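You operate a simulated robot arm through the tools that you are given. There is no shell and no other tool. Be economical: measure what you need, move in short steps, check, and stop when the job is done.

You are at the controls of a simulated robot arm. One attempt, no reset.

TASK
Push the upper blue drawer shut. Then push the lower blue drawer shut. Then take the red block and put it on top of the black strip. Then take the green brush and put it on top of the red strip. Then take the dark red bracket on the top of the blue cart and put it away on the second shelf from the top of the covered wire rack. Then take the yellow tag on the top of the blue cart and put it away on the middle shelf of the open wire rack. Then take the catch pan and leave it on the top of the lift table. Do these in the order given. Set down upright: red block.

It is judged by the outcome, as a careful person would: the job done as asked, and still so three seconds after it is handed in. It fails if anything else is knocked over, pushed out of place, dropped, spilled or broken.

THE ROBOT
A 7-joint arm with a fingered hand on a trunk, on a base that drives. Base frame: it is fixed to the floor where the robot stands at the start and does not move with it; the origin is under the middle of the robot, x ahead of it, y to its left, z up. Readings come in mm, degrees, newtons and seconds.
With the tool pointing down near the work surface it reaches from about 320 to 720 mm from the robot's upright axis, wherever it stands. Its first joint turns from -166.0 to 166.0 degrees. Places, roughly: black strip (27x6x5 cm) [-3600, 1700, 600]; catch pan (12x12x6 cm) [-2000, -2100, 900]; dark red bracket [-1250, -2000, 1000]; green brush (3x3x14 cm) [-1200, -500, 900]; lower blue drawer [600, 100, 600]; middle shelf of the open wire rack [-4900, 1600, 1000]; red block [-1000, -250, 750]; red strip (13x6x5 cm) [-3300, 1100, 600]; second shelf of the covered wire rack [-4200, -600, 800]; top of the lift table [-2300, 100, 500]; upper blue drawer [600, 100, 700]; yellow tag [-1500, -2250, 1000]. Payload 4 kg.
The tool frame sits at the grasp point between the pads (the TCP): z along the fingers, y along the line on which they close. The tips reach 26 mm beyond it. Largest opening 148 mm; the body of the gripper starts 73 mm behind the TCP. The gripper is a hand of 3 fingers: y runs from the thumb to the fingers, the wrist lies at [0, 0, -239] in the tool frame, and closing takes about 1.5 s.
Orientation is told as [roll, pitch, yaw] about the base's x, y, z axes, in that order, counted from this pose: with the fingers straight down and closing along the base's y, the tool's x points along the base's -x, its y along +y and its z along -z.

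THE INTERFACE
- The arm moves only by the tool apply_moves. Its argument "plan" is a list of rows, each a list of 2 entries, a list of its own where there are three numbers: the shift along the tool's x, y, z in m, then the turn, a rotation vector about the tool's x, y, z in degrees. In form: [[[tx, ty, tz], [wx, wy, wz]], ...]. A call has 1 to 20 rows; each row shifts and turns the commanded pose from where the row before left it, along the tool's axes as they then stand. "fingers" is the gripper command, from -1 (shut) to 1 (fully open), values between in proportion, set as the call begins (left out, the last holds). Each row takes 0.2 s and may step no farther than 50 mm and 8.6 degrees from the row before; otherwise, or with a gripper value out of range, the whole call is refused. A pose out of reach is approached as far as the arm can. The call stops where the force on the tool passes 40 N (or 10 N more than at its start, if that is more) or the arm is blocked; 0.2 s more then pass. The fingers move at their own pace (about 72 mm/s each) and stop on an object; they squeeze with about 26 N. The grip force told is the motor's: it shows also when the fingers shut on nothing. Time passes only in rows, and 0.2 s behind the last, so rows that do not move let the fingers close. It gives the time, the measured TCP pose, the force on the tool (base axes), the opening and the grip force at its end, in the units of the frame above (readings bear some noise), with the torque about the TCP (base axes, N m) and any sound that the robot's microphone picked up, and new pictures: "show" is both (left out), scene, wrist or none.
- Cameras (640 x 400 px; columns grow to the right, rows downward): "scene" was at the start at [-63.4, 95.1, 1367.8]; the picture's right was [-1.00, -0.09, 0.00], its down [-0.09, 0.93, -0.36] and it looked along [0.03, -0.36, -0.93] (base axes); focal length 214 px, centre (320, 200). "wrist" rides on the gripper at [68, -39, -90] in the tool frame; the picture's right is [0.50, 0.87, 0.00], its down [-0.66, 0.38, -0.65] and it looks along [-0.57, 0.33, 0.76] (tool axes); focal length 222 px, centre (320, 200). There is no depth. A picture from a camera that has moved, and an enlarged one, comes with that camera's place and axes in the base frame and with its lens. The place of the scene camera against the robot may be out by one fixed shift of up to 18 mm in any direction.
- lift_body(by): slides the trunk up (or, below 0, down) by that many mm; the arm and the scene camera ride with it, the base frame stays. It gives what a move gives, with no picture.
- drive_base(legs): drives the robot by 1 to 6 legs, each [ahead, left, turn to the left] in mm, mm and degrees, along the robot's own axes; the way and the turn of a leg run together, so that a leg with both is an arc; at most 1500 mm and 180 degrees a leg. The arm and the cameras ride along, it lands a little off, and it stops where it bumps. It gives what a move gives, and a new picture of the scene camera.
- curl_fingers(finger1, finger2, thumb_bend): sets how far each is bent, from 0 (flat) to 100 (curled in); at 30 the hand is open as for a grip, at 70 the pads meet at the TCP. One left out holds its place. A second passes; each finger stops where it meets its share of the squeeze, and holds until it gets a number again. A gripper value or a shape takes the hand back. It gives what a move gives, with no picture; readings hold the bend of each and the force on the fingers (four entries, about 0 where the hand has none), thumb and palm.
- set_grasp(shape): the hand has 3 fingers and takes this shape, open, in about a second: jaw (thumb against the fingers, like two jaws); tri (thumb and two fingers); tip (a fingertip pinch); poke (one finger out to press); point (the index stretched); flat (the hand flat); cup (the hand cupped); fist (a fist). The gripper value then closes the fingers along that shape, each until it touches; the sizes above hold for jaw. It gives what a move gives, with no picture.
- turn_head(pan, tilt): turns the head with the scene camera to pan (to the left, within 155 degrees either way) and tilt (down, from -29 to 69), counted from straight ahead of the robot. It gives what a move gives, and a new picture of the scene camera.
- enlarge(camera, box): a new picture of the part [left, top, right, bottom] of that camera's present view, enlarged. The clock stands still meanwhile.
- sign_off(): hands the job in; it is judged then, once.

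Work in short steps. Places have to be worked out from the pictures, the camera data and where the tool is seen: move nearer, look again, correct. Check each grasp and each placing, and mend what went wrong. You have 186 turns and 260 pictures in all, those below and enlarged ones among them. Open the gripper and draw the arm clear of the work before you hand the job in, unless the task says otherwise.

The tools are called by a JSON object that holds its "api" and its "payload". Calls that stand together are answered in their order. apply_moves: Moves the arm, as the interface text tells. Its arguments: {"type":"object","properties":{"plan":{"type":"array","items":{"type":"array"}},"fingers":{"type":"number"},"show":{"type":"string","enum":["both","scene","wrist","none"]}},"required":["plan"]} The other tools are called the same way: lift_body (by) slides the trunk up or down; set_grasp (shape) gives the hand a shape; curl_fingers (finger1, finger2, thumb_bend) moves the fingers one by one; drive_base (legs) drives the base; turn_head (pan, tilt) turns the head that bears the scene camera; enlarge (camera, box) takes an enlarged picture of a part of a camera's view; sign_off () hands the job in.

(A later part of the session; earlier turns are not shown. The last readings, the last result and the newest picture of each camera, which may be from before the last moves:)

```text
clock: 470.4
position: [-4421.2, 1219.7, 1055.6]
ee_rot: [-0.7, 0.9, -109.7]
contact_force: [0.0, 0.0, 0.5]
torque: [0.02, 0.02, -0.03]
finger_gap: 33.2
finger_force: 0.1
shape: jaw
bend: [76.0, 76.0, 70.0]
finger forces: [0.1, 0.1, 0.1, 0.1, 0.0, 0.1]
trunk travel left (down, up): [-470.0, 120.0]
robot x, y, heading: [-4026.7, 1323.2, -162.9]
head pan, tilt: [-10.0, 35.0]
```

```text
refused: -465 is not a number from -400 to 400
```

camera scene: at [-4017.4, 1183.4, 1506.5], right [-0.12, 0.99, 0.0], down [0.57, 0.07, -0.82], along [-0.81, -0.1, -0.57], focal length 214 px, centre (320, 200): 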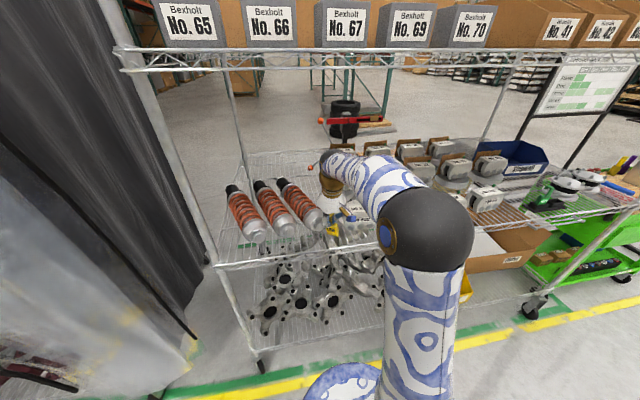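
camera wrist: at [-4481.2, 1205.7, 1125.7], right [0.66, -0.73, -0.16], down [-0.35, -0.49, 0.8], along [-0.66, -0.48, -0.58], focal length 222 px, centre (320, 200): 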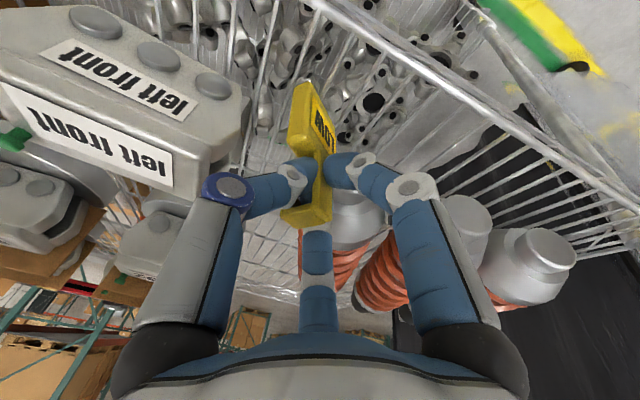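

{"api": "lift_body", "payload": {"by": -400}}

{"api": "lift_body", "payload": {"by": -68}}

```text
clock: 474.3
position: [-4420.9, 1220.0, 657.7]
ee_rot: [-0.7, 0.9, -109.7]
contact_force: [0.9, 0.1, -0.3]
torque: [0.02, 0.0, -0.02]
finger_gap: 33.1
finger_force: 0.1
shape: jaw
bend: [76.0, 76.0, 70.0]
finger forces: [0.0, 0.1, 0.0, 0.1, 0.0, 0.0]
trunk travel left (down, up): [-70.0, 520.0]
robot x, y, heading: [-4024.2, 1320.4, -162.7]
head pan, tilt: [-10.0, 35.0]
```

```text
clock: 475.3
position: [-4420.9, 1218.7, 587.3]
ee_rot: [-0.7, 0.9, -109.7]
contact_force: [-0.6, 0.2, -0.6]
torque: [0.01, 0.01, 0.0]
finger_gap: 32.9
finger_force: 0.0
shape: jaw
bend: [76.0, 76.0, 70.0]
finger forces: [0.0, 0.1, 0.0, 0.0, 0.1, 0.0]
trunk travel left (down, up): [-2.0, 588.0]
robot x, y, heading: [-4022.2, 1318.2, -163.0]
head pan, tilt: [-10.0, 35.0]
```

I move in over the tag's estimated position at a safe height and take one wrist picture.

{"api": "apply_moves", "payload": {"plan": [[[-0.0142, -0.0414, 0.006], [0, 0, 0]], [[-0.0142, -0.0414, 0.006], [0, 0, 0]], [[-0.0142, -0.0414, 0.006], [0, 0, 0]], [[-0.0142, -0.0414, 0.006], [0, 0, 0]], [[-0.0142, -0.0414, 0.006], [0, 0, 0]]], "fingers": 0.2, "show": "wrist"}}

```text
clock: 476.5
position: [-4641.0, 1224.6, 560.6]
ee_rot: [-0.7, 1.0, -109.7]
contact_force: [-0.5, 0.4, 0.2]
torque: [0.0, 0.02, 0.03]
finger_gap: 88.3
finger_force: 0.1
shape: jaw
bend: [32.0, 32.0, 70.0]
finger forces: [0.0, 0.1, 0.0, 0.0, 0.1, 0.1]
trunk travel left (down, up): [-2.0, 588.0]
robot x, y, heading: [-4027.9, 1321.5, -162.8]
head pan, tilt: [-10.0, 35.0]
camera wrist: at [-4653.0, 1299.7, 651.6], right [0.98, 0.18, 0.0], down [0.14, -0.76, 0.64], along [0.11, -0.63, -0.77], focal length 222 px, centre (320, 200)
```

wrist: 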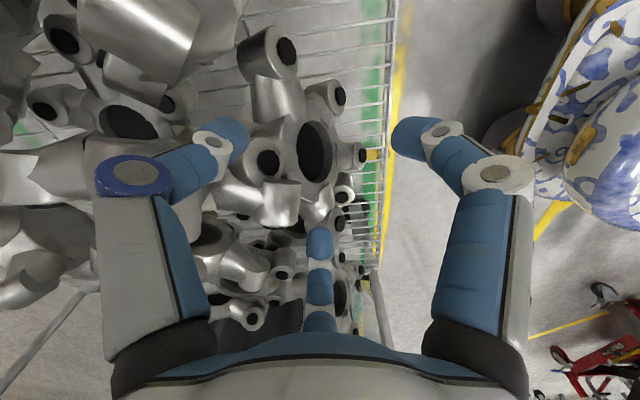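

The tag isn't where expected; there is a small yellow patch beside the casting. I zoom on it.

{"api": "enlarge", "payload": {"camera": "wrist", "box": [290, 60, 450, 210]}}

```text
2.67 times, centred on (370, 135) of wrist
camera zoom: at [-4653.0, 1299.7, 651.6], right [0.98, 0.18, 0.0], down [0.14, -0.76, 0.64], along [0.11, -0.63, -0.77], focal length 592 px, centre (187, 373)
```

zoom: 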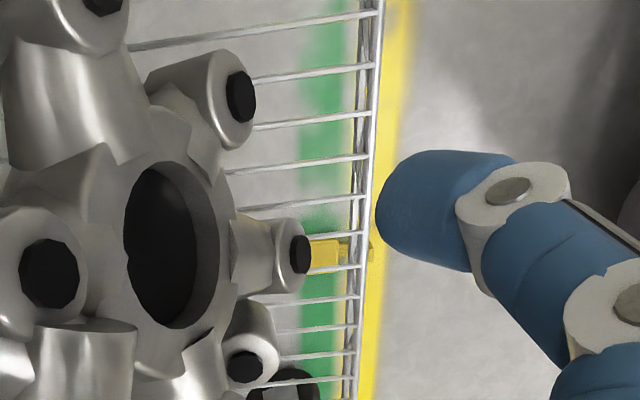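

The tag now appears to lie on its side near the lower shelf's front rail, around (-4545,1152). I rotate the hand to match, move above it and look once.

{"api": "apply_moves", "payload": {"plan": [[[0, 0, 0], [0, 0, 7.5]], [[0, 0, 0], [0, 0, 7.5]], [[0, 0, 0], [0, 0, 7.5]], [[0, 0, 0], [0, 0, 7.5]], [[0, 0, 0], [0, 0, 7.5]], [[0, 0, 0], [0, 0, 7.5]], [[0, 0, 0], [0, 0, 7.5]], [[0, 0, 0], [0, 0, 7.5]], [[0.03, 0.03, 0.0], [0, 0, 0]], [[0.03, 0.03, 0.0], [0, 0, 0]], [[0.028, 0.03, 0.0], [0, 0, 0]], [[0, 0, 0.04], [0, 0, 0]], [[0, 0, 0.04], [0, 0, 0]]], "show": "wrist"}}

```text
clock: 479.2
position: [-4540.4, 1149.2, 528.6]
ee_rot: [-0.8, -1.8, -169.9]
contact_force: [0.5, -0.6, 36.0]
torque: [-1.31, 1.25, 0.02]
finger_gap: 86.3
finger_force: 0.2
shape: jaw
bend: [32.0, 81.0, 70.0]
finger forces: [0.1, 36.3, 0.0, 0.0, 0.1, 0.0]
trunk travel left (down, up): [-2.0, 588.0]
robot x, y, heading: [-4026.8, 1316.2, -162.8]
head pan, tilt: [-10.0, 35.0]
stopped in row 13: the force on the tool passed its limit at 57 N (the readings are from after the stop); the commanded pose is now the measured one
camera wrist: at [-4477.8, 1199.2, 616.5], right [0.64, -0.76, -0.03], down [-0.56, -0.49, 0.67], along [-0.53, -0.42, -0.74], focal length 222 px, centre (320, 200)
```

wrist: 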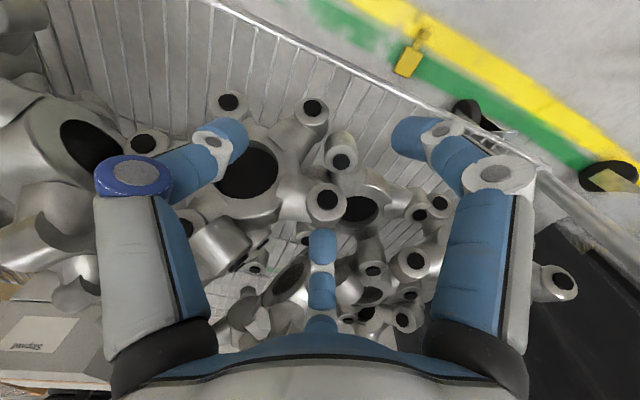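

The wrist view reveals the tag actually lies on the floor in front of the rack at ≈(-4435,989). I back out of the lower shelf, tilt 15°, move left and come down in front of the rack.

{"api": "apply_moves", "payload": {"plan": [[[0, 0, -0.04], [0, 0, 0]], [[0.04, 0, 0], [0, 0, 0]], [[0.04, 0, 0], [0, 0, 0]], [[0.04, 0, 0], [0, 0, 0]], [[0, 0, 0], [0, -7.5, 0]], [[0, 0, 0], [0, -7.5, 0]], [[0, 0.046, 0], [0, 0, 0]], [[0, 0.046, 0], [0, 0, 0]], [[0, 0.046, 0], [0, 0, 0]], [[0, 0.046, 0], [0, 0, 0]], [[0.0435, 0, -0.0116], [0, 0, 0]]], "fingers": 0.1, "show": "none"}}

{"api": "apply_moves", "payload": {"plan": [[[0.0124, 0, 0.0464], [0, 0, 0]], [[0.0124, 0, 0.0464], [0, 0, 0]], [[0.0124, 0, 0.0464], [0, 0, 0]], [[0.0124, 0, 0.0464], [0, 0, 0]], [[0.0124, 0, 0.0464], [0, 0, 0]], [[0.0124, 0, 0.0464], [0, 0, 0]], [[0.0124, 0, 0.0464], [0, 0, 0]], [[0.0124, 0, 0.0464], [0, 0, 0]]], "show": "wrist"}}

```text
clock: 481.6
position: [-4344.2, 997.7, 556.4]
ee_rot: [-1.0, -16.2, -169.7]
contact_force: [1.0, 0.6, -1.4]
torque: [0.0, 0.0, 0.01]
finger_gap: 81.5
finger_force: 0.1
shape: jaw
bend: [34.0, 34.0, 70.0]
finger forces: [0.0, 0.1, 0.0, 0.1, 0.1, 0.0]
trunk travel left (down, up): [-2.0, 588.0]
robot x, y, heading: [-4026.4, 1318.4, -163.2]
head pan, tilt: [-10.0, 35.0]
```

```text
clock: 483.4
position: [-4353.6, 1001.2, 173.5]
ee_rot: [-0.9, -16.2, -169.5]
contact_force: [-0.2, -0.1, -0.3]
torque: [0.01, 0.01, 0.0]
finger_gap: 81.7
finger_force: 0.1
shape: jaw
bend: [34.0, 34.0, 70.0]
finger forces: [0.1, 0.1, 0.0, 0.0, 0.1, 0.0]
trunk travel left (down, up): [-2.0, 588.0]
robot x, y, heading: [-4025.0, 1320.1, -163.0]
head pan, tilt: [-10.0, 35.0]
camera wrist: at [-4271.0, 1055.8, 241.6], right [0.62, -0.77, -0.15], down [-0.37, -0.46, 0.81], along [-0.69, -0.45, -0.57], focal length 222 px, centre (320, 200)
```

wrist: 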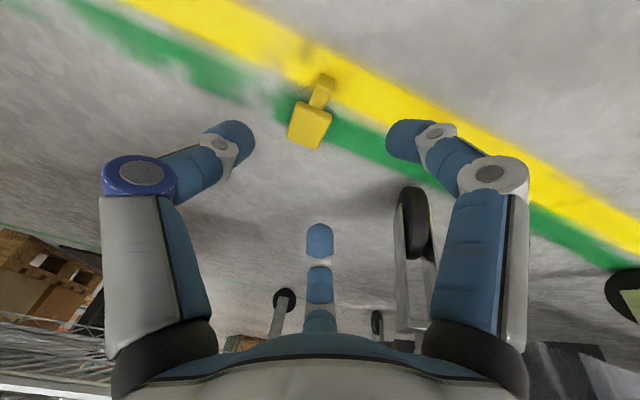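

The tag lies on the floor, body at ≈(-4428,987), stem toward the robot. I reduce the tilt to 8°, align the yaw, and reach down to it under the rail.

{"api": "apply_moves", "payload": {"plan": [[[0, 0, 0], [0, 8, 0]], [[-0.0136, 0, 0.0356], [0, 0, 0]], [[-0.0136, 0, 0.0356], [0, 0, 0]], [[-0.0136, 0, 0.0356], [0, 0, 0]], [[0, 0, 0], [0, 0, -4.7]], [[0, 0, 0], [0, 0, -4.7]], [[-0.0132, -0.002, 0.025], [0, 0, 0]]], "fingers": 0.05, "show": "wrist"}}

```text
clock: 485.0
position: [-4425.6, 991.8, 47.0]
ee_rot: [-2.3, -7.9, -160.3]
contact_force: [0.1, 1.4, 0.7]
torque: [0.01, 0.01, 0.04]
finger_gap: 78.1
finger_force: 0.0
shape: jaw
bend: [35.0, 35.0, 70.0]
finger forces: [0.0, 0.1, 0.1, 0.0, 0.0, 0.1]
trunk travel left (down, up): [-2.0, 588.0]
robot x, y, heading: [-4023.4, 1320.9, -163.2]
head pan, tilt: [-10.0, 35.0]
camera wrist: at [-4361.6, 1051.5, 129.9], right [0.76, -0.65, -0.1], down [-0.39, -0.57, 0.72], along [-0.53, -0.5, -0.68], focal length 222 px, centre (320, 200)
```

wrist: 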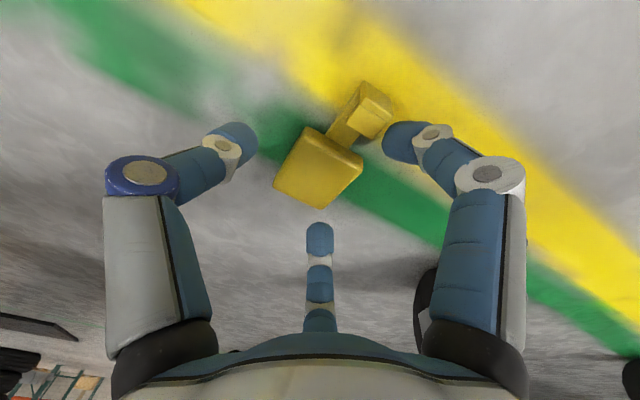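

The body is centred on the tool axis. I lower 7 mm and close.

{"api": "apply_moves", "payload": {"plan": [[[0.001, 0, 0.007], [0, 0, 0]], [[0, 0, 0], [0, 0, 0]]], "show": "none"}}

{"api": "apply_moves", "payload": {"plan": [[[0, 0, 0], [0, 0, 0]], [[0, 0, 0], [0, 0, 0]], [[0, 0, 0], [0, 0, 0]], [[0, 0, 0], [0, 0, 0]], [[0, 0, 0], [0, 0, 0]], [[0, 0, 0], [0, 0, 0]], [[0, 0, 0], [0, 0, 0]]], "fingers": -1, "show": "none"}}

```text
clock: 485.6
position: [-4424.7, 991.5, 41.6]
ee_rot: [-2.4, -7.9, -160.2]
contact_force: [-0.4, -0.2, 0.3]
torque: [-0.05, -0.02, -0.02]
finger_gap: 78.4
finger_force: 0.1
shape: jaw
bend: [35.0, 35.0, 70.0]
finger forces: [0.0, 0.1, 0.1, 0.1, 0.0, 0.1]
trunk travel left (down, up): [-2.0, 588.0]
robot x, y, heading: [-4022.1, 1321.6, -163.0]
head pan, tilt: [-10.0, 35.0]
```

```text
clock: 487.2
position: [-4425.4, 990.8, 42.8]
ee_rot: [-2.3, -7.8, -160.2]
contact_force: [-0.1, -0.5, 0.0]
torque: [-0.02, -0.01, 0.0]
finger_gap: 6.0
finger_force: 25.7
shape: jaw
bend: [73.0, 73.0, 71.0]
finger forces: [0.1, 0.0, 0.0, 0.0, 0.0, 0.0]
trunk travel left (down, up): [-2.0, 588.0]
robot x, y, heading: [-4025.7, 1317.2, -162.8]
head pan, tilt: [-10.0, 35.0]
```

The digits closed above the body (no contact). I reopen to a curled ~58 mm gap, lower further and close again.

{"api": "apply_moves", "payload": {"plan": [[[0, 0, 0], [0, 0, 0]], [[0, 0, 0], [0, 0, 0]], [[0, 0, 0], [0, 0, 0]], [[0, 0, 0], [0, 0, 0]], [[0.0007, 0, 0.005], [0, 0, 0]], [[0.0007, 0, 0.005], [0, 0, 0]], [[0.0003, 0, 0.002], [0, 0, 0]]], "fingers": -0.2, "show": "none"}}

{"api": "apply_moves", "payload": {"plan": [[[0, 0, 0], [0, 0, 0]], [[0, 0, 0], [0, 0, 0]], [[0, 0, 0], [0, 0, 0]], [[0, 0, 0], [0, 0, 0]], [[0, 0, 0], [0, 0, 0]], [[0, 0, 0], [0, 0, 0]]], "fingers": -1, "show": "none"}}

```text
clock: 488.5
position: [-4427.5, 989.3, 40.3]
ee_rot: [-2.0, -8.3, -160.4]
contact_force: [2.1, 2.3, 33.4]
torque: [-0.18, -1.64, 0.01]
finger_gap: 59.9
finger_force: 0.1
shape: jaw
bend: [80.0, 77.0, 70.0]
finger forces: [45.7, 0.1, 0.0, 0.1, 0.0, 0.0]
trunk travel left (down, up): [-2.0, 588.0]
robot x, y, heading: [-4026.7, 1320.7, -162.9]
head pan, tilt: [-10.0, 35.0]
stopped in row 6: the force on the tool passed its limit at 47 N (the readings are from after the stop); the commanded pose is now the measured one
```

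```text
clock: 489.4
position: [-4426.8, 990.7, 36.1]
ee_rot: [-2.2, -8.0, -160.3]
contact_force: [-0.7, -0.5, 1.2]
torque: [0.0, -0.03, 0.0]
finger_gap: 0.3
finger_force: 25.6
shape: jaw
bend: [80.0, 80.0, 76.0]
finger forces: [0.1, 0.0, 0.0, 0.0, 0.1, 0.0]
trunk travel left (down, up): [-2.0, 588.0]
robot x, y, heading: [-4023.7, 1319.3, -163.1]
head pan, tilt: [-10.0, 35.0]
stopped in row 4: the force on the tool passed its limit at 44 N (the readings are from after the stop); the commanded pose is now the measured one
```

Finger1 landed on the upturned hook. I rise, shift 50 mm toward the hook (to grip it instead), reopen, and look.

{"api": "apply_moves", "payload": {"plan": [[[-0.0049, 0, -0.0346], [0, 0, 0]], [[0.025, 0, -0.0035], [0, 0, 0]], [[0.025, 0, -0.0035], [0, 0, 0]], [[0, 0, 0], [0, 0, 0]], [[0, 0, 0], [0, 0, 0]]], "fingers": -0.3, "show": "wrist"}}

```text
clock: 490.6
position: [-4379.1, 1006.9, 72.2]
ee_rot: [-2.1, -8.2, -160.2]
contact_force: [-0.3, 0.3, 0.4]
torque: [-0.01, 0.03, 0.0]
finger_gap: 51.5
finger_force: 0.0
shape: jaw
bend: [77.0, 77.0, 70.0]
finger forces: [0.0, 0.0, 0.0, 0.1, 0.0, 0.0]
trunk travel left (down, up): [-2.0, 588.0]
robot x, y, heading: [-4024.4, 1318.0, -162.8]
head pan, tilt: [-10.0, 35.0]
camera wrist: at [-4315.1, 1067.4, 152.9], right [0.75, -0.65, -0.1], down [-0.39, -0.57, 0.73], along [-0.53, -0.51, -0.68], focal length 222 px, centre (320, 200)
```

wrist: 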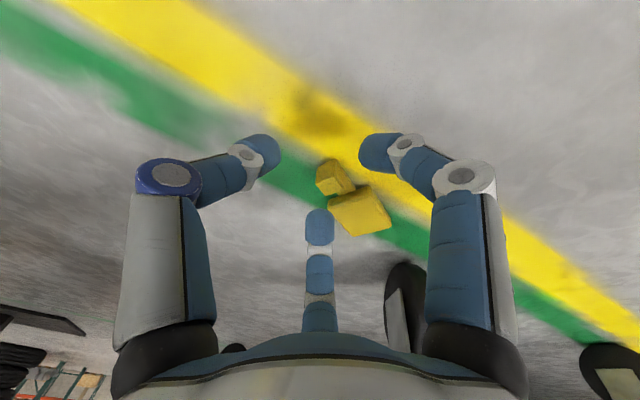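

The tag turned: hook ahead of the tool axis, body to its left. I shift 9 mm, rotate +29° so the stem lies between the two fingers, descend and close on the hook.

{"api": "apply_moves", "payload": {"plan": [[[0, 0.009, 0], [0, 0, 7.25]], [[0, 0, 0], [0, 0, 7.25]], [[0, 0, 0], [0, 0, 7.25]], [[0, 0, 0], [0, 0, 7.25]], [[0.002, 0, 0.0139], [0, 0, 0]], [[0.0017, 0, 0.012], [0, 0, 0]]], "show": "none"}}

{"api": "apply_moves", "payload": {"plan": [[[0, 0, 0], [0, 0, 0]], [[0, 0, 0], [0, 0, 0]], [[0, 0, 0], [0, 0, 0]], [[0, 0, 0], [0, 0, 0]], [[0, 0, 0], [0, 0, 0]]], "fingers": -1, "show": "none"}}

```text
clock: 492.0
position: [-4376.3, 995.5, 47.0]
ee_rot: [2.1, -8.2, 170.3]
contact_force: [-0.8, 0.1, -0.4]
torque: [0.02, 0.01, -0.01]
finger_gap: 51.4
finger_force: 0.0
shape: jaw
bend: [77.0, 77.0, 70.0]
finger forces: [0.0, 0.1, 0.0, 0.0, 0.1, 0.1]
trunk travel left (down, up): [-2.0, 588.0]
robot x, y, heading: [-4024.6, 1317.5, -162.9]
head pan, tilt: [-10.0, 35.0]
```

```text
clock: 493.2
position: [-4376.8, 995.8, 46.5]
ee_rot: [2.2, -8.2, 170.4]
contact_force: [0.4, -0.3, 0.1]
torque: [-0.01, 0.0, -0.01]
finger_gap: 0.1
finger_force: 25.6
shape: jaw
bend: [70.0, 70.0, 70.0]
finger forces: [0.0, 0.0, 0.0, 0.1, 0.0, 0.1]
trunk travel left (down, up): [-2.0, 588.0]
robot x, y, heading: [-4026.4, 1320.8, -162.9]
head pan, tilt: [-10.0, 35.0]
```

Closed on nothing — still too high. I reopen, lower 14 mm more and close again.

{"api": "apply_moves", "payload": {"plan": [[[0, 0, 0], [0, 0, 0]], [[0, 0, 0], [0, 0, 0]], [[0, 0, 0], [0, 0, 0]], [[0.001, 0, 0.007], [0, 0, 0]], [[0.001, 0, 0.007], [0, 0, 0]]], "fingers": -0.3, "show": "none"}}

{"api": "apply_moves", "payload": {"plan": [[[0, 0, 0], [0, 0, 0]], [[0, 0, 0], [0, 0, 0]], [[0, 0, 0], [0, 0, 0]], [[0, 0, 0], [0, 0, 0]], [[0, 0, 0], [0, 0, 0]]], "fingers": -1, "show": "none"}}

```text
clock: 494.4
position: [-4377.2, 995.4, 31.8]
ee_rot: [2.1, -8.3, 170.4]
contact_force: [0.1, -0.8, 0.4]
torque: [0.02, 0.0, 0.0]
finger_gap: 51.5
finger_force: 0.1
shape: jaw
bend: [77.0, 77.0, 70.0]
finger forces: [0.0, 0.0, 0.0, 0.1, 0.0, 0.0]
trunk travel left (down, up): [-2.0, 588.0]
robot x, y, heading: [-4025.6, 1320.3, -162.9]
head pan, tilt: [-10.0, 35.0]
```

```text
clock: 495.6
position: [-4376.9, 994.8, 32.6]
ee_rot: [2.1, -8.2, 170.4]
contact_force: [0.1, 0.2, 0.3]
torque: [0.01, -0.01, -0.03]
finger_gap: 0.0
finger_force: 26.4
shape: jaw
bend: [70.0, 70.0, 70.0]
finger forces: [0.0, 0.1, 0.1, 0.1, 0.0, 0.0]
trunk travel left (down, up): [-2.0, 588.0]
robot x, y, heading: [-4028.1, 1319.6, -162.9]
head pan, tilt: [-10.0, 35.0]
```

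Recomputing with the tag lying at z≈15, the hook is ~20 mm further at (-4394,983). I shift there, reopen and close once more.

{"api": "apply_moves", "payload": {"plan": [[[-0.0042, 0, -0.0297], [0, 0, 0]], [[-0.0145, 0.0147, 0.002], [0, 0, 0]], [[0, 0, 0], [0, 0, 0]], [[0, 0, 0], [0, 0, 0]], [[0.0021, 0, 0.0148], [0, 0, 0]], [[0.0021, 0, 0.0148], [0, 0, 0]]], "fingers": -0.25, "show": "none"}}

{"api": "apply_moves", "payload": {"plan": [[[0, 0, 0], [0, 0, 0]], [[0, 0, 0], [0, 0, 0]], [[0, 0, 0], [0, 0, 0]], [[0, 0, 0], [0, 0, 0]], [[0, 0, 0], [0, 0, 0]]], "fingers": -1, "show": "wrist"}}

```text
clock: 497.0
position: [-4392.2, 984.0, 31.9]
ee_rot: [2.2, -8.1, 170.3]
contact_force: [0.3, -0.4, -1.2]
torque: [-0.02, 0.02, 0.0]
finger_gap: 55.1
finger_force: 0.0
shape: jaw
bend: [77.0, 77.0, 70.0]
finger forces: [0.0, 0.0, 0.0, 0.0, 0.0, 0.1]
trunk travel left (down, up): [-2.0, 588.0]
robot x, y, heading: [-4022.5, 1319.7, -162.7]
head pan, tilt: [-10.0, 35.0]
```

```text
clock: 498.2
position: [-4392.0, 982.9, 33.5]
ee_rot: [2.0, -8.2, 170.4]
contact_force: [0.1, -0.5, 0.6]
torque: [-0.03, 0.02, 0.01]
finger_gap: 7.2
finger_force: 25.6
shape: jaw
bend: [73.0, 74.0, 72.0]
finger forces: [28.5, 37.4, 0.0, 0.1, 0.1, 0.0]
trunk travel left (down, up): [-2.0, 588.0]
robot x, y, heading: [-4023.4, 1319.4, -162.8]
head pan, tilt: [-10.0, 35.0]
camera wrist: at [-4306.9, 1011.8, 110.8], right [0.35, -0.94, -0.04], down [-0.6, -0.26, 0.75], along [-0.72, -0.24, -0.66], focal length 222 px, centre (320, 200)
```

wrist: 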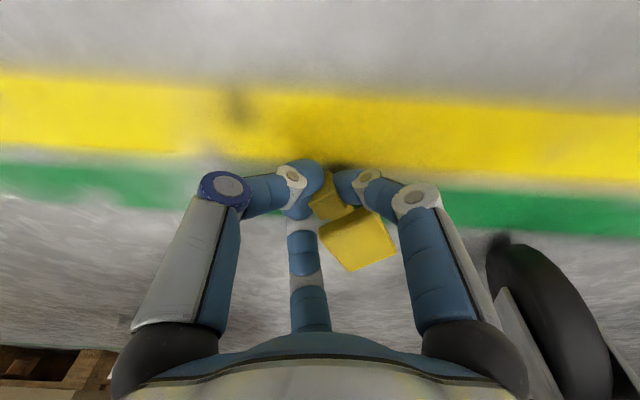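

The hook is now gripped (28/37 N). I lift slightly, pull back clear of the rail and raise.

{"api": "apply_moves", "payload": {"plan": [[[-0.0028, 0, -0.0198], [0, 0, 0]], [[-0.0028, 0, -0.0198], [0, 0, 0]], [[0.0266, -0.0135, -0.0038], [0, 0, 0]], [[0.0266, -0.0135, -0.0038], [0, 0, 0]], [[0.0266, -0.0135, -0.0038], [0, 0, 0]], [[-0.0055, 0, -0.0396], [0, 0, 0]], [[-0.0055, 0, -0.0396], [0, 0, 0]], [[-0.0055, 0, -0.0396], [0, 0, 0]]], "show": "wrist"}}

```text
clock: 500.0
position: [-4304.9, 1017.0, 190.3]
ee_rot: [2.1, -8.2, 170.5]
contact_force: [-0.3, -0.4, -0.1]
torque: [0.05, -0.05, 0.04]
finger_gap: 7.2
finger_force: 26.4
shape: jaw
bend: [73.0, 74.0, 72.0]
finger forces: [29.1, 38.4, 0.1, 0.0, 0.0, 0.1]
trunk travel left (down, up): [-2.0, 588.0]
robot x, y, heading: [-4024.9, 1321.1, -163.0]
head pan, tilt: [-10.0, 35.0]
camera wrist: at [-4219.3, 1045.8, 267.9], right [0.35, -0.94, -0.04], down [-0.61, -0.26, 0.75], along [-0.72, -0.24, -0.66], focal length 222 px, centre (320, 200)
```

wrist: 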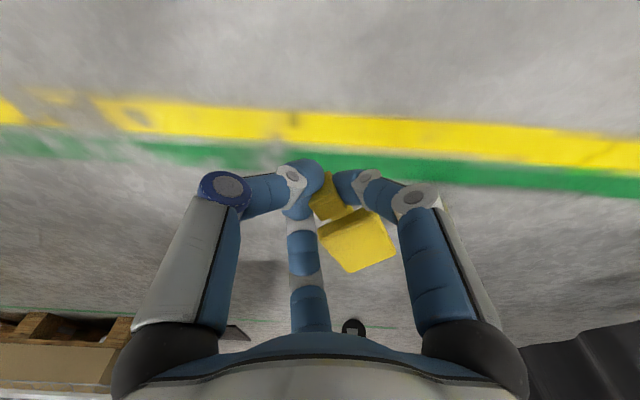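

The tag is in hand, held flat. I raise the trunk and arm, then move sideways and in over the middle shelf's front strip.

{"api": "lift_body", "payload": {"by": 400}}

{"api": "lift_body", "payload": {"by": 70}}

{"api": "apply_moves", "payload": {"plan": [[[-0.0068, 0, -0.0485], [0, 0, 0]], [[-0.0068, 0, -0.0485], [0, 0, 0]], [[-0.0068, 0, -0.0485], [0, 0, 0]], [[-0.0068, 0, -0.0485], [0, 0, 0]], [[-0.0068, 0, -0.0485], [0, 0, 0]], [[-0.0068, 0, -0.0485], [0, 0, 0]], [[-0.0068, 0, -0.0485], [0, 0, 0]], [[-0.0068, 0, -0.0485], [0, 0, 0]], [[-0.0206, -0.0417, 0.003], [0, 0, 0]], [[-0.0206, -0.0417, 0.003], [0, 0, 0]], [[-0.0206, -0.0417, 0.003], [0, 0, 0]], [[-0.0206, -0.0417, 0.003], [0, 0, 0]], [[-0.0206, -0.0417, 0.003], [0, 0, 0]]], "show": "none"}}

```text
clock: 503.8
position: [-4305.5, 1017.5, 589.6]
ee_rot: [2.1, -8.2, 170.4]
contact_force: [0.1, 0.1, -0.7]
torque: [0.0, -0.02, -0.01]
finger_gap: 6.9
finger_force: 25.6
shape: jaw
bend: [73.0, 74.0, 72.0]
finger forces: [29.1, 38.4, 0.0, 0.1, 0.0, 0.0]
trunk travel left (down, up): [-402.0, 188.0]
robot x, y, heading: [-4025.8, 1322.0, -162.7]
head pan, tilt: [-10.0, 35.0]
```

```text
clock: 504.9
position: [-4305.9, 1016.5, 659.3]
ee_rot: [2.1, -8.2, 170.5]
contact_force: [0.8, -0.2, -0.5]
torque: [0.02, 0.0, 0.01]
finger_gap: 7.3
finger_force: 25.7
shape: jaw
bend: [73.0, 74.0, 72.0]
finger forces: [29.2, 38.4, 0.0, 0.0, 0.0, 0.0]
trunk travel left (down, up): [-472.0, 118.0]
robot x, y, heading: [-4023.5, 1317.1, -162.9]
head pan, tilt: [-10.0, 35.0]
```

```text
clock: 507.7
position: [-4371.8, 1252.3, 1043.2]
ee_rot: [2.2, -8.1, 170.5]
contact_force: [-1.0, 0.6, -0.1]
torque: [0.02, -0.03, 0.05]
finger_gap: 6.6
finger_force: 25.7
shape: jaw
bend: [73.0, 74.0, 72.0]
finger forces: [29.2, 0.1, 0.0, 0.1, 24.1, 0.1]
trunk travel left (down, up): [-472.0, 118.0]
robot x, y, heading: [-4021.9, 1321.0, -162.8]
head pan, tilt: [-10.0, 35.0]
```

{"api": "apply_moves", "payload": {"plan": [[[-0.0425, 0.0245, 0.005], [0, 0, 0]], [[-0.0425, 0.0245, 0.005], [0, 0, 0]], [[-0.0425, 0.0245, 0.006], [0, 0, 0]], [[-0.0425, 0.0245, 0.006], [0, 0, 0]]], "show": "wrist"}}

```text
clock: 508.7
position: [-4553.9, 1183.7, 1051.4]
ee_rot: [2.2, -8.3, 170.4]
contact_force: [0.8, 0.2, 2.4]
torque: [-0.05, 0.1, 0.01]
finger_gap: 4.9
finger_force: 26.1
shape: jaw
bend: [75.0, 74.0, 73.0]
finger forces: [25.1, 8.3, 0.0, 0.1, 0.1, 0.0]
trunk travel left (down, up): [-472.0, 118.0]
robot x, y, heading: [-4027.2, 1320.9, -162.9]
head pan, tilt: [-10.0, 35.0]
camera wrist: at [-4468.8, 1213.4, 1129.9], right [0.35, -0.94, -0.04], down [-0.6, -0.26, 0.76], along [-0.72, -0.24, -0.65], focal length 222 px, centre (320, 200)
```

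wrist: 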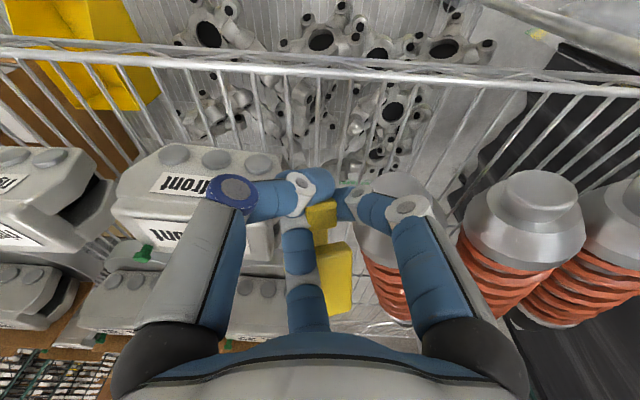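

The body now points inward and brushed something. I back off 25 mm and lower into the gap until contact.

{"api": "apply_moves", "payload": {"plan": [[[0.0221, -0.0112, -0.0031], [0, 0, 0]], [[0.0014, 0, 0.0099], [0, 0, 0]], [[0.0014, 0, 0.0099], [0, 0, 0]], [[0.0014, 0, 0.0099], [0, 0, 0]]], "show": "wrist"}}

```text
clock: 509.7
position: [-4530.9, 1191.5, 1020.4]
ee_rot: [2.3, -8.2, 170.3]
contact_force: [3.1, 2.8, 6.3]
torque: [-0.43, 0.61, -0.02]
finger_gap: 3.5
finger_force: 25.8
shape: jaw
bend: [75.0, 74.0, 74.0]
finger forces: [23.5, 32.0, 0.0, 0.0, 13.0, 0.1]
trunk travel left (down, up): [-472.0, 118.0]
robot x, y, heading: [-4024.1, 1320.3, -163.0]
head pan, tilt: [-10.0, 35.0]
camera wrist: at [-4444.9, 1220.4, 1098.2], right [0.35, -0.94, -0.04], down [-0.6, -0.26, 0.75], along [-0.72, -0.24, -0.65], focal length 222 px, centre (320, 200)
```

wrist: 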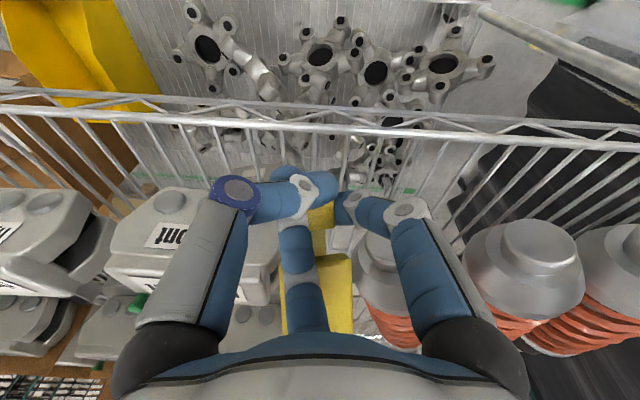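

The body's far end rests against the strut cap. I lift 8 mm, shift right 12 mm and lower again, watching forces only.

{"api": "apply_moves", "payload": {"plan": [[[-0.0011, 0, -0.0079], [0, 0, 0]], [[-0.0053, -0.0107, 0.0007], [0, 0, 0]], [[0.0011, 0, 0.0079], [0, 0, 0]]], "show": "none"}}

{"api": "apply_moves", "payload": {"plan": [[[0.0008, 0, 0.0059], [0, 0, 0]], [[0.0008, 0, 0.0059], [0, 0, 0]]], "show": "none"}}

```text
clock: 510.5
position: [-4535.6, 1201.6, 1019.2]
ee_rot: [2.1, -8.2, 170.4]
contact_force: [0.0, 1.2, 0.3]
torque: [0.0, -0.03, 0.02]
finger_gap: 3.4
finger_force: 26.2
shape: jaw
bend: [75.0, 74.0, 75.0]
finger forces: [23.2, 12.4, 0.1, 0.1, 22.1, 0.1]
trunk travel left (down, up): [-472.0, 118.0]
robot x, y, heading: [-4023.8, 1318.4, -163.0]
head pan, tilt: [-10.0, 35.0]
```

```text
clock: 511.1
position: [-4536.1, 1202.7, 1007.8]
ee_rot: [2.2, -8.3, 170.4]
contact_force: [1.1, 1.5, 7.6]
torque: [-0.04, 0.54, -0.06]
finger_gap: 3.6
finger_force: 26.0
shape: jaw
bend: [75.0, 74.0, 75.0]
finger forces: [25.8, 25.5, 0.0, 0.0, 18.1, 0.1]
trunk travel left (down, up): [-472.0, 118.0]
robot x, y, heading: [-4025.3, 1319.6, -162.7]
head pan, tilt: [-10.0, 35.0]
```

Now it touches the caliper side; the gap is just wider than the body. I lift, shift 6 mm left and lower again.

{"api": "apply_moves", "payload": {"plan": [[[-0.0014, 0, -0.0099], [0, 0, 0]], [[0.0026, 0.0053, 0], [0, 0, 0]], [[0.0014, 0, 0.0099], [0, 0, 0]], [[0.0008, 0, 0.0059], [0, 0, 0]]], "show": "none"}}

{"api": "apply_moves", "payload": {"plan": [[[0.0008, 0, 0.0059], [0, 0, 0]], [[0.0006, 0, 0.004], [0, 0, 0]]], "show": "wrist"}}

```text
clock: 512.1
position: [-4533.7, 1197.1, 1003.0]
ee_rot: [2.3, -8.3, 170.3]
contact_force: [4.6, 0.8, 14.2]
torque: [-0.05, 1.11, -0.16]
finger_gap: 2.9
finger_force: 25.9
shape: jaw
bend: [75.0, 74.0, 75.0]
finger forces: [26.7, 45.9, 0.0, 0.0, 11.7, 0.0]
trunk travel left (down, up): [-472.0, 118.0]
robot x, y, heading: [-4023.5, 1322.0, -162.8]
head pan, tilt: [-10.0, 35.0]
```

```text
clock: 512.7
position: [-4533.4, 1195.5, 991.7]
ee_rot: [2.0, -8.3, 170.4]
contact_force: [7.1, 0.8, 17.2]
torque: [-0.09, 1.73, -0.2]
finger_gap: 1.7
finger_force: 26.5
shape: jaw
bend: [74.0, 73.0, 75.0]
finger forces: [28.7, 58.6, 0.0, 0.0, 10.2, 0.1]
trunk travel left (down, up): [-472.0, 118.0]
robot x, y, heading: [-4021.6, 1321.2, -162.7]
head pan, tilt: [-10.0, 35.0]
camera wrist: at [-4446.6, 1224.4, 1069.6], right [0.35, -0.94, -0.04], down [-0.6, -0.26, 0.75], along [-0.72, -0.24, -0.65], focal length 222 px, centre (320, 200)
```

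wrist: 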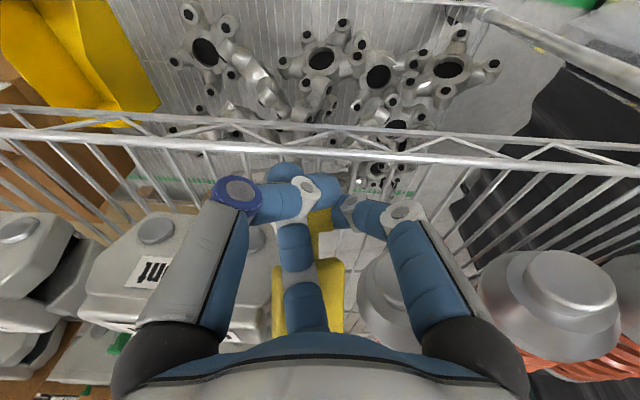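

The tag lies in the gap with its hook end inside the rail. I open, rise straight up, withdraw, and take one scene picture.

{"api": "apply_moves", "payload": {"plan": [[[0, 0, 0], [0, 0, 0]], [[0, 0, 0], [0, 0, 0]], [[0, 0, 0], [0, 0, 0]], [[0, 0, 0], [0, 0, 0]], [[-0.0014, 0, -0.0099], [0, 0, 0]], [[-0.0042, 0, -0.0297], [0, 0, 0]], [[-0.0056, 0, -0.0396], [0, 0, 0]], [[0.0395, -0.02, -0.0056], [0, 0, 0]], [[0.0395, -0.02, -0.0056], [0, 0, 0]], [[0.0395, -0.02, -0.0056], [0, 0, 0]]], "fingers": -0.15, "show": "scene"}}

```text
clock: 514.9
position: [-4404.3, 1241.8, 1068.0]
ee_rot: [2.1, -8.2, 170.5]
contact_force: [-0.5, 0.2, -0.1]
torque: [-0.01, 0.02, -0.02]
finger_gap: 62.7
finger_force: 0.0
shape: jaw
bend: [77.0, 77.0, 70.0]
finger forces: [0.0, 0.0, 0.0, 0.0, 0.1, 0.1]
trunk travel left (down, up): [-472.0, 118.0]
robot x, y, heading: [-4020.7, 1323.1, -163.0]
head pan, tilt: [-10.0, 35.0]
camera scene: at [-4019.0, 1182.4, 1508.5], right [-0.12, 0.99, 0.0], down [0.57, 0.07, -0.82], along [-0.81, -0.1, -0.57], focal length 214 px, centre (320, 200)
```

scene: 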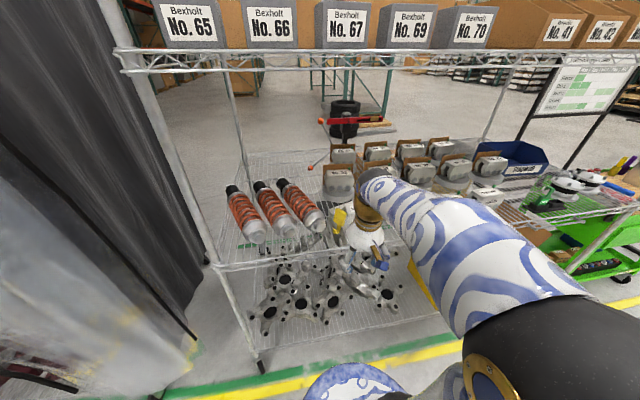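

The tag now lies on the middle shelf between the struts and the caliper. With five pictures left I economize: level the tool, raise, and drive in one go to the catch pan's side of the blue cart.

{"api": "apply_moves", "payload": {"plan": [[[0, 0, 0], [2.7, 7.5, 0]], [[0.02, -0.01, -0.04], [0, 0, 0]], [[0, 0, -0.04], [0, 0, 0]], [[0, 0, -0.03], [0, 0, 0]]], "fingers": 1, "show": "none"}}

{"api": "lift_body", "payload": {"by": 115}}

{"api": "drive_base", "payload": {"legs": [[0, 0, 90.5], [1496, 0, 0], [626, 0, 0], [891, 65, 0], [393, 862, 0]]}}

```text
clock: 515.9
position: [-4384.1, 1245.1, 1178.5]
ee_rot: [-0.6, -0.6, 170.5]
contact_force: [0.3, -0.1, 0.7]
torque: [0.0, -0.01, 0.01]
finger_gap: 148.1
finger_force: 0.0
shape: jaw
bend: [30.0, 30.0, 30.0]
finger forces: [0.0, 0.0, 0.1, 0.0, 0.1, 0.0]
trunk travel left (down, up): [-472.0, 118.0]
robot x, y, heading: [-4023.5, 1317.6, -162.7]
head pan, tilt: [-10.0, 35.0]
```

```text
clock: 517.3
position: [-4383.5, 1244.9, 1293.8]
ee_rot: [-0.6, -0.7, 170.5]
contact_force: [-0.5, -0.2, -0.6]
torque: [0.02, -0.01, -0.02]
finger_gap: 147.7
finger_force: 0.1
shape: jaw
bend: [30.0, 30.0, 30.0]
finger forces: [0.1, 0.2, 0.2, 0.1, 0.1, 0.0]
trunk travel left (down, up): [-587.0, 3.0]
robot x, y, heading: [-4027.5, 1320.3, -162.9]
head pan, tilt: [-10.0, 35.0]
```

```text
clock: 540.7
position: [-2000.1, -2034.7, 1294.0]
ee_rot: [-0.6, -0.7, -98.5]
contact_force: [-0.2, 0.0, 0.2]
torque: [0.04, -0.01, 0.03]
finger_gap: 148.0
finger_force: 0.0
shape: jaw
bend: [30.0, 30.0, 30.0]
finger forces: [0.0, 0.0, 0.1, 0.0, 0.1, 0.0]
trunk travel left (down, up): [-587.0, 3.0]
robot x, y, heading: [-2083.1, -1676.4, -72.2]
head pan, tilt: [-10.0, 35.0]
camera scene: at [-1952.1, -1661.9, 1623.4], right [-0.99, -0.14, 0.0], down [-0.08, 0.57, -0.82], along [0.11, -0.81, -0.57], focal length 214 px, centre (320, 200)
```

scene: 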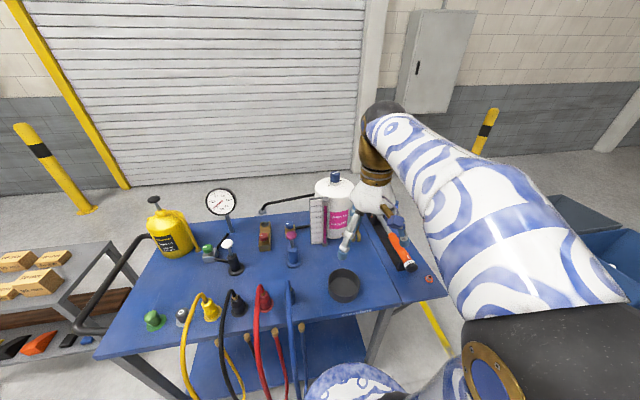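

Landing is accurate; the pan is at ≈(-1968,-2145). I move over it, come down to ~1055 and take one wrist picture.

{"api": "apply_moves", "payload": {"plan": [[[-0.0347, 0.016, 0.0], [0, 0, 0]], [[-0.0347, 0.016, 0.0], [0, 0, 0]], [[-0.0347, 0.016, 0.0], [0, 0, 0]], [[0, 0, 0.048], [0, 0, 0]], [[0, 0, 0.048], [0, 0, 0]], [[0, 0, 0.048], [0, 0, 0]], [[0, 0, 0.048], [0, 0, 0]], [[0, 0, 0.048], [0, 0, 0]]], "show": "wrist"}}

```text
clock: 542.5
position: [-1971.5, -2146.6, 1054.1]
ee_rot: [-0.6, -0.7, -98.6]
contact_force: [0.5, 0.1, 0.2]
torque: [0.01, -0.01, 0.0]
finger_gap: 147.9
finger_force: 0.0
shape: jaw
bend: [30.0, 30.0, 30.0]
finger forces: [0.0, 0.0, 0.0, 0.0, 0.0, 0.0]
trunk travel left (down, up): [-587.0, 3.0]
robot x, y, heading: [-2079.3, -1673.7, -72.1]
head pan, tilt: [-10.0, 35.0]
camera wrist: at [-1997.7, -2072.8, 1143.2], right [0.93, 0.36, -0.02], down [0.28, -0.7, 0.66], along [0.23, -0.62, -0.75], focal length 222 px, centre (320, 200)
```

wrist: 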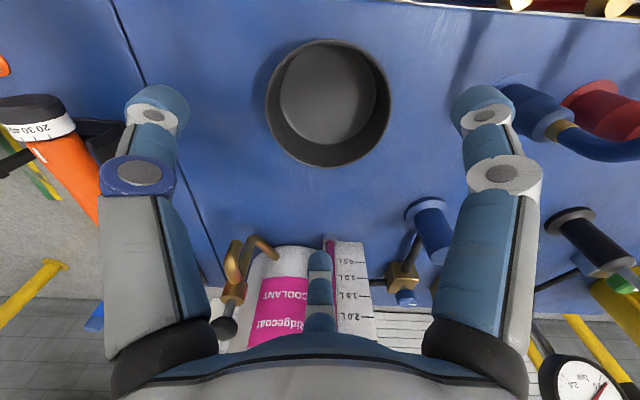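

The pan centre is 19 mm nearer than the axis. I correct, descend around it to z≈922 and close gently.

{"api": "apply_moves", "payload": {"plan": [[[0.019, -0.002, 0], [0, 0, 0]], [[0, 0, 0.04], [0, 0, 0]], [[0, 0, 0.04], [0, 0, 0]], [[0, 0, 0.03], [0, 0, 0]], [[0, 0, 0.012], [0, 0, 0]], [[0, 0, 0.008], [0, 0, 0]]], "show": "none"}}

{"api": "apply_moves", "payload": {"plan": [[[0, 0, 0], [0, 0, 0]], [[0, 0, 0], [0, 0, 0]], [[0, 0, 0], [0, 0, 0]], [[0, 0, 0], [0, 0, 0]], [[0, 0, 0], [0, 0, 0]]], "fingers": -1, "show": "none"}}

```text
clock: 543.9
position: [-1972.9, -2129.8, 923.3]
ee_rot: [-0.6, -0.7, -98.6]
contact_force: [0.2, -1.3, 0.6]
torque: [0.0, -0.01, 0.02]
finger_gap: 147.8
finger_force: 0.1
shape: jaw
bend: [30.0, 29.0, 30.0]
finger forces: [0.1, 0.7, 0.0, 0.1, 0.0, 0.0]
trunk travel left (down, up): [-587.0, 3.0]
robot x, y, heading: [-2084.3, -1676.2, -72.2]
head pan, tilt: [-10.0, 35.0]
```

```text
clock: 545.1
position: [-1973.7, -2130.9, 923.3]
ee_rot: [-0.6, -0.7, -98.7]
contact_force: [-0.5, 0.3, -0.7]
torque: [0.0, -0.04, 0.01]
finger_gap: 104.0
finger_force: 25.9
shape: jaw
bend: [29.0, 29.0, 76.0]
finger forces: [22.7, 22.7, 0.0, 0.0, 24.4, 0.0]
trunk travel left (down, up): [-587.0, 3.0]
robot x, y, heading: [-2077.9, -1681.1, -72.3]
head pan, tilt: [-10.0, 35.0]
```

The pan is gripped evenly (~23 N each). I lift it level.

{"api": "apply_moves", "payload": {"plan": [[[0, 0, -0.01], [0, 0, 0]], [[0, 0, -0.03], [0, 0, 0]], [[0, 0, -0.04], [0, 0, 0]], [[0, 0, -0.04], [0, 0, 0]], [[0, 0, -0.04], [0, 0, 0]], [[0, 0, -0.04], [0, 0, 0]], [[0, 0, -0.04], [0, 0, 0]], [[0.035, 0, 0], [0, 0, 0]], [[0.035, 0, 0], [0, 0, 0]]], "show": "none"}}

```text
clock: 547.1
position: [-1959.4, -2059.7, 1165.6]
ee_rot: [-0.6, -0.7, -98.6]
contact_force: [-0.6, 0.0, -1.4]
torque: [-0.02, -0.01, 0.02]
finger_gap: 104.0
finger_force: 25.7
shape: jaw
bend: [29.0, 29.0, 76.0]
finger forces: [22.8, 22.7, 0.1, 0.0, 24.7, 0.1]
trunk travel left (down, up): [-587.0, 3.0]
robot x, y, heading: [-2080.6, -1677.6, -72.0]
head pan, tilt: [-10.0, 35.0]
```

The pan is held (light, steady). I drive around the stands to the lift table's aisle side in one call; the head will then face the table.

{"api": "drive_base", "payload": {"legs": [[-427, -933, 0], [-1260, 231, 0], [0, 0, 89], [391, -88, 0]]}}

```text
clock: 564.3
position: [-2472.9, -159.7, 1164.2]
ee_rot: [-0.5, -0.6, -11.3]
contact_force: [0.5, 0.2, -1.6]
torque: [-0.03, 0.01, -0.02]
finger_gap: 103.9
finger_force: 26.2
shape: jaw
bend: [29.0, 29.0, 76.0]
finger forces: [22.6, 22.7, 0.0, 0.0, 24.6, 0.0]
trunk travel left (down, up): [-587.0, 3.0]
robot x, y, heading: [-2863.5, -264.5, 15.3]
head pan, tilt: [-10.0, 35.0]
camera scene: at [-2878.8, -126.1, 1623.4], right [0.09, -1.0, 0.0], down [-0.57, -0.05, -0.82], along [0.82, 0.08, -0.57], focal length 214 px, centre (320, 200)
```

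scene: 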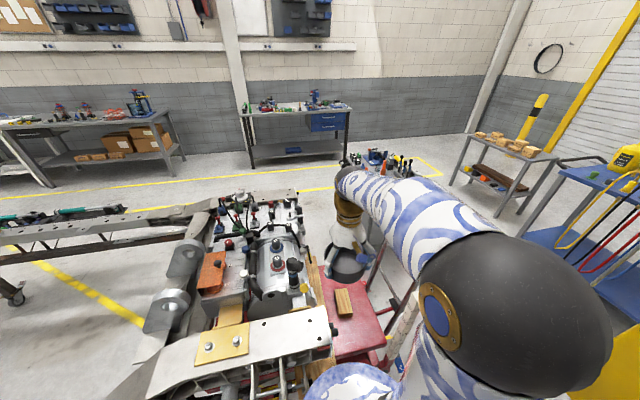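

The red tabletop's free area is centred near (-2358,-270). I move the pan above it and lower with the trunk.

{"api": "apply_moves", "payload": {"plan": [[[-0.034, -0.0226, 0], [0, 0, 0]], [[-0.034, -0.0226, 0], [0, 0, 0]], [[-0.034, -0.0226, 0], [0, 0, 0]], [[-0.034, -0.0226, 0], [0, 0, 0]]], "show": "none"}}

{"api": "lift_body", "payload": {"by": -400}}

{"api": "apply_moves", "payload": {"plan": [[[0, 0, 0], [0, 0, 0]]], "show": "wrist"}}

```text
clock: 565.3
position: [-2357.2, -277.6, 1166.2]
ee_rot: [-0.7, -0.7, -11.2]
contact_force: [-0.1, 0.3, -1.8]
torque: [0.03, 0.01, -0.01]
finger_gap: 103.4
finger_force: 26.7
shape: jaw
bend: [29.0, 29.0, 76.0]
finger forces: [22.6, 22.7, 0.0, 0.0, 24.4, 0.0]
trunk travel left (down, up): [-587.0, 3.0]
robot x, y, heading: [-2860.3, -264.4, 15.2]
head pan, tilt: [-10.0, 35.0]
```

```text
clock: 569.1
position: [-2358.3, -276.3, 765.6]
ee_rot: [-0.6, -0.7, -11.3]
contact_force: [-0.3, -0.3, -1.2]
torque: [0.0, -0.02, -0.01]
finger_gap: 103.8
finger_force: 26.4
shape: jaw
bend: [29.0, 29.0, 76.0]
finger forces: [22.7, 22.5, 0.0, 0.0, 24.4, 0.0]
trunk travel left (down, up): [-187.0, 403.0]
robot x, y, heading: [-2867.0, -264.8, 15.3]
head pan, tilt: [-10.0, 35.0]
```

```text
clock: 569.5
position: [-2357.8, -276.1, 766.5]
ee_rot: [-0.7, -0.7, -11.3]
contact_force: [0.3, -0.3, -0.7]
torque: [0.02, -0.02, 0.01]
finger_gap: 103.7
finger_force: 26.0
shape: jaw
bend: [29.0, 29.0, 76.0]
finger forces: [22.7, 22.6, 0.0, 0.0, 24.4, 0.0]
trunk travel left (down, up): [-187.0, 403.0]
robot x, y, heading: [-2860.9, -267.7, 15.3]
head pan, tilt: [-10.0, 35.0]
camera wrist: at [-2432.1, -300.2, 856.0], right [-0.32, 0.95, -0.01], down [0.71, 0.25, 0.66], along [0.63, 0.2, -0.75], focal length 222 px, centre (320, 200)
```

wrist: 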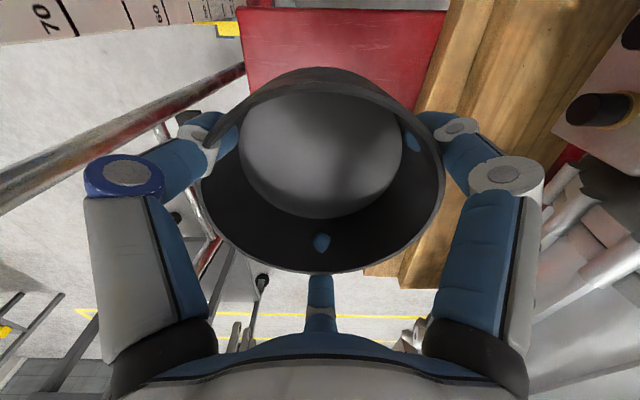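

The landing spot is on the red top with ~60 mm margins; I shift 25 mm away from the handle, lower by trunk, then feel for contact with the arm.

{"api": "apply_moves", "payload": {"plan": [[[0.0125, 0.0218, 0], [0, 0, 0]]], "show": "none"}}

{"api": "lift_body", "payload": {"by": -130}}

{"api": "apply_moves", "payload": {"plan": [[[0, 0, 0.015], [0, 0, 0]], [[0, 0, 0.015], [0, 0, 0]], [[0, 0, 0.01], [0, 0, 0]], [[0, 0, 0.01], [0, 0, 0]], [[0, 0, 0.01], [0, 0, 0]]], "show": "none"}}

```text
clock: 569.9
position: [-2366.7, -253.0, 766.5]
ee_rot: [-0.6, -0.7, -11.3]
contact_force: [-0.9, -1.2, -1.4]
torque: [0.02, 0.01, 0.01]
finger_gap: 103.7
finger_force: 25.7
shape: jaw
bend: [29.0, 29.0, 76.0]
finger forces: [22.6, 22.7, 0.0, 0.0, 24.5, 0.1]
trunk travel left (down, up): [-187.0, 403.0]
robot x, y, heading: [-2862.5, -265.2, 15.5]
head pan, tilt: [-10.0, 35.0]
```

```text
clock: 571.5
position: [-2365.5, -252.4, 636.7]
ee_rot: [-0.6, -0.8, -11.3]
contact_force: [0.0, -0.8, -0.9]
torque: [-0.03, -0.03, 0.01]
finger_gap: 103.6
finger_force: 25.7
shape: jaw
bend: [29.0, 29.0, 76.0]
finger forces: [22.6, 22.7, 0.0, 0.0, 24.5, 0.1]
trunk travel left (down, up): [-57.0, 533.0]
robot x, y, heading: [-2865.1, -267.4, 15.5]
head pan, tilt: [-10.0, 35.0]
```

```text
clock: 572.7
position: [-2365.2, -253.8, 576.0]
ee_rot: [-0.6, -0.7, -11.2]
contact_force: [-0.7, -0.1, -0.6]
torque: [-0.02, -0.01, 0.0]
finger_gap: 103.5
finger_force: 25.9
shape: jaw
bend: [29.0, 29.0, 76.0]
finger forces: [22.6, 22.6, 0.0, 0.1, 24.6, 0.0]
trunk travel left (down, up): [-57.0, 533.0]
robot x, y, heading: [-2861.3, -262.6, 15.1]
head pan, tilt: [-10.0, 35.0]
```

No contact yet at 576; I continue down in smaller steps.

{"api": "apply_moves", "payload": {"plan": [[[0, 0, 0.008], [0, 0, 0]], [[0, 0, 0.008], [0, 0, 0]], [[0, 0, 0.006], [0, 0, 0]], [[0, 0, 0.006], [0, 0, 0]]], "show": "none"}}

{"api": "apply_moves", "payload": {"plan": [[[0, 0, 0.005], [0, 0, 0]], [[0, 0, 0.005], [0, 0, 0]], [[0, 0, 0.005], [0, 0, 0]]], "show": "none"}}

```text
clock: 573.7
position: [-2365.6, -254.4, 547.8]
ee_rot: [-0.6, -0.7, -11.3]
contact_force: [0.4, 0.0, -1.2]
torque: [0.03, -0.01, -0.01]
finger_gap: 103.7
finger_force: 26.1
shape: jaw
bend: [29.0, 29.0, 76.0]
finger forces: [22.6, 22.7, 0.0, 0.0, 24.8, 0.0]
trunk travel left (down, up): [-57.0, 533.0]
robot x, y, heading: [-2858.1, -264.4, 15.3]
head pan, tilt: [-10.0, 35.0]
```

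```text
clock: 574.5
position: [-2364.9, -253.7, 533.7]
ee_rot: [-0.6, -0.7, -11.3]
contact_force: [-1.2, -0.4, 1.1]
torque: [0.04, -0.03, 0.01]
finger_gap: 103.6
finger_force: 25.8
shape: jaw
bend: [29.0, 29.0, 76.0]
finger forces: [22.7, 23.9, 0.0, 0.0, 25.1, 0.1]
trunk travel left (down, up): [-57.0, 533.0]
robot x, y, heading: [-2863.3, -262.9, 15.4]
head pan, tilt: [-10.0, 35.0]
```

Contact is beginning at ≈534. A few more millimetres.

{"api": "apply_moves", "payload": {"plan": [[[0, 0, 0.003], [0, 0, 0]]], "show": "none"}}

{"api": "apply_moves", "payload": {"plan": [[[0, 0, 0.002], [0, 0, 0]]], "show": "none"}}

```text
clock: 574.9
position: [-2363.9, -254.6, 532.3]
ee_rot: [-0.7, -1.0, -11.2]
contact_force: [-1.2, -0.5, 17.3]
torque: [0.12, 0.09, 0.0]
finger_gap: 102.9
finger_force: 25.7
shape: jaw
bend: [29.0, 29.0, 76.0]
finger forces: [23.6, 24.3, 0.0, 0.1, 25.7, 0.1]
trunk travel left (down, up): [-57.0, 533.0]
robot x, y, heading: [-2864.8, -265.0, 15.3]
head pan, tilt: [-10.0, 35.0]
```

```text
clock: 575.3
position: [-2365.7, -254.2, 530.6]
ee_rot: [-0.5, -1.0, -11.3]
contact_force: [-0.6, 1.4, 34.9]
torque: [0.04, 0.09, 0.04]
finger_gap: 102.4
finger_force: 25.7
shape: jaw
bend: [28.0, 29.0, 76.0]
finger forces: [24.1, 25.2, 0.0, 0.0, 25.4, 0.0]
trunk travel left (down, up): [-57.0, 533.0]
robot x, y, heading: [-2859.0, -261.3, 15.1]
head pan, tilt: [-10.0, 35.0]
```

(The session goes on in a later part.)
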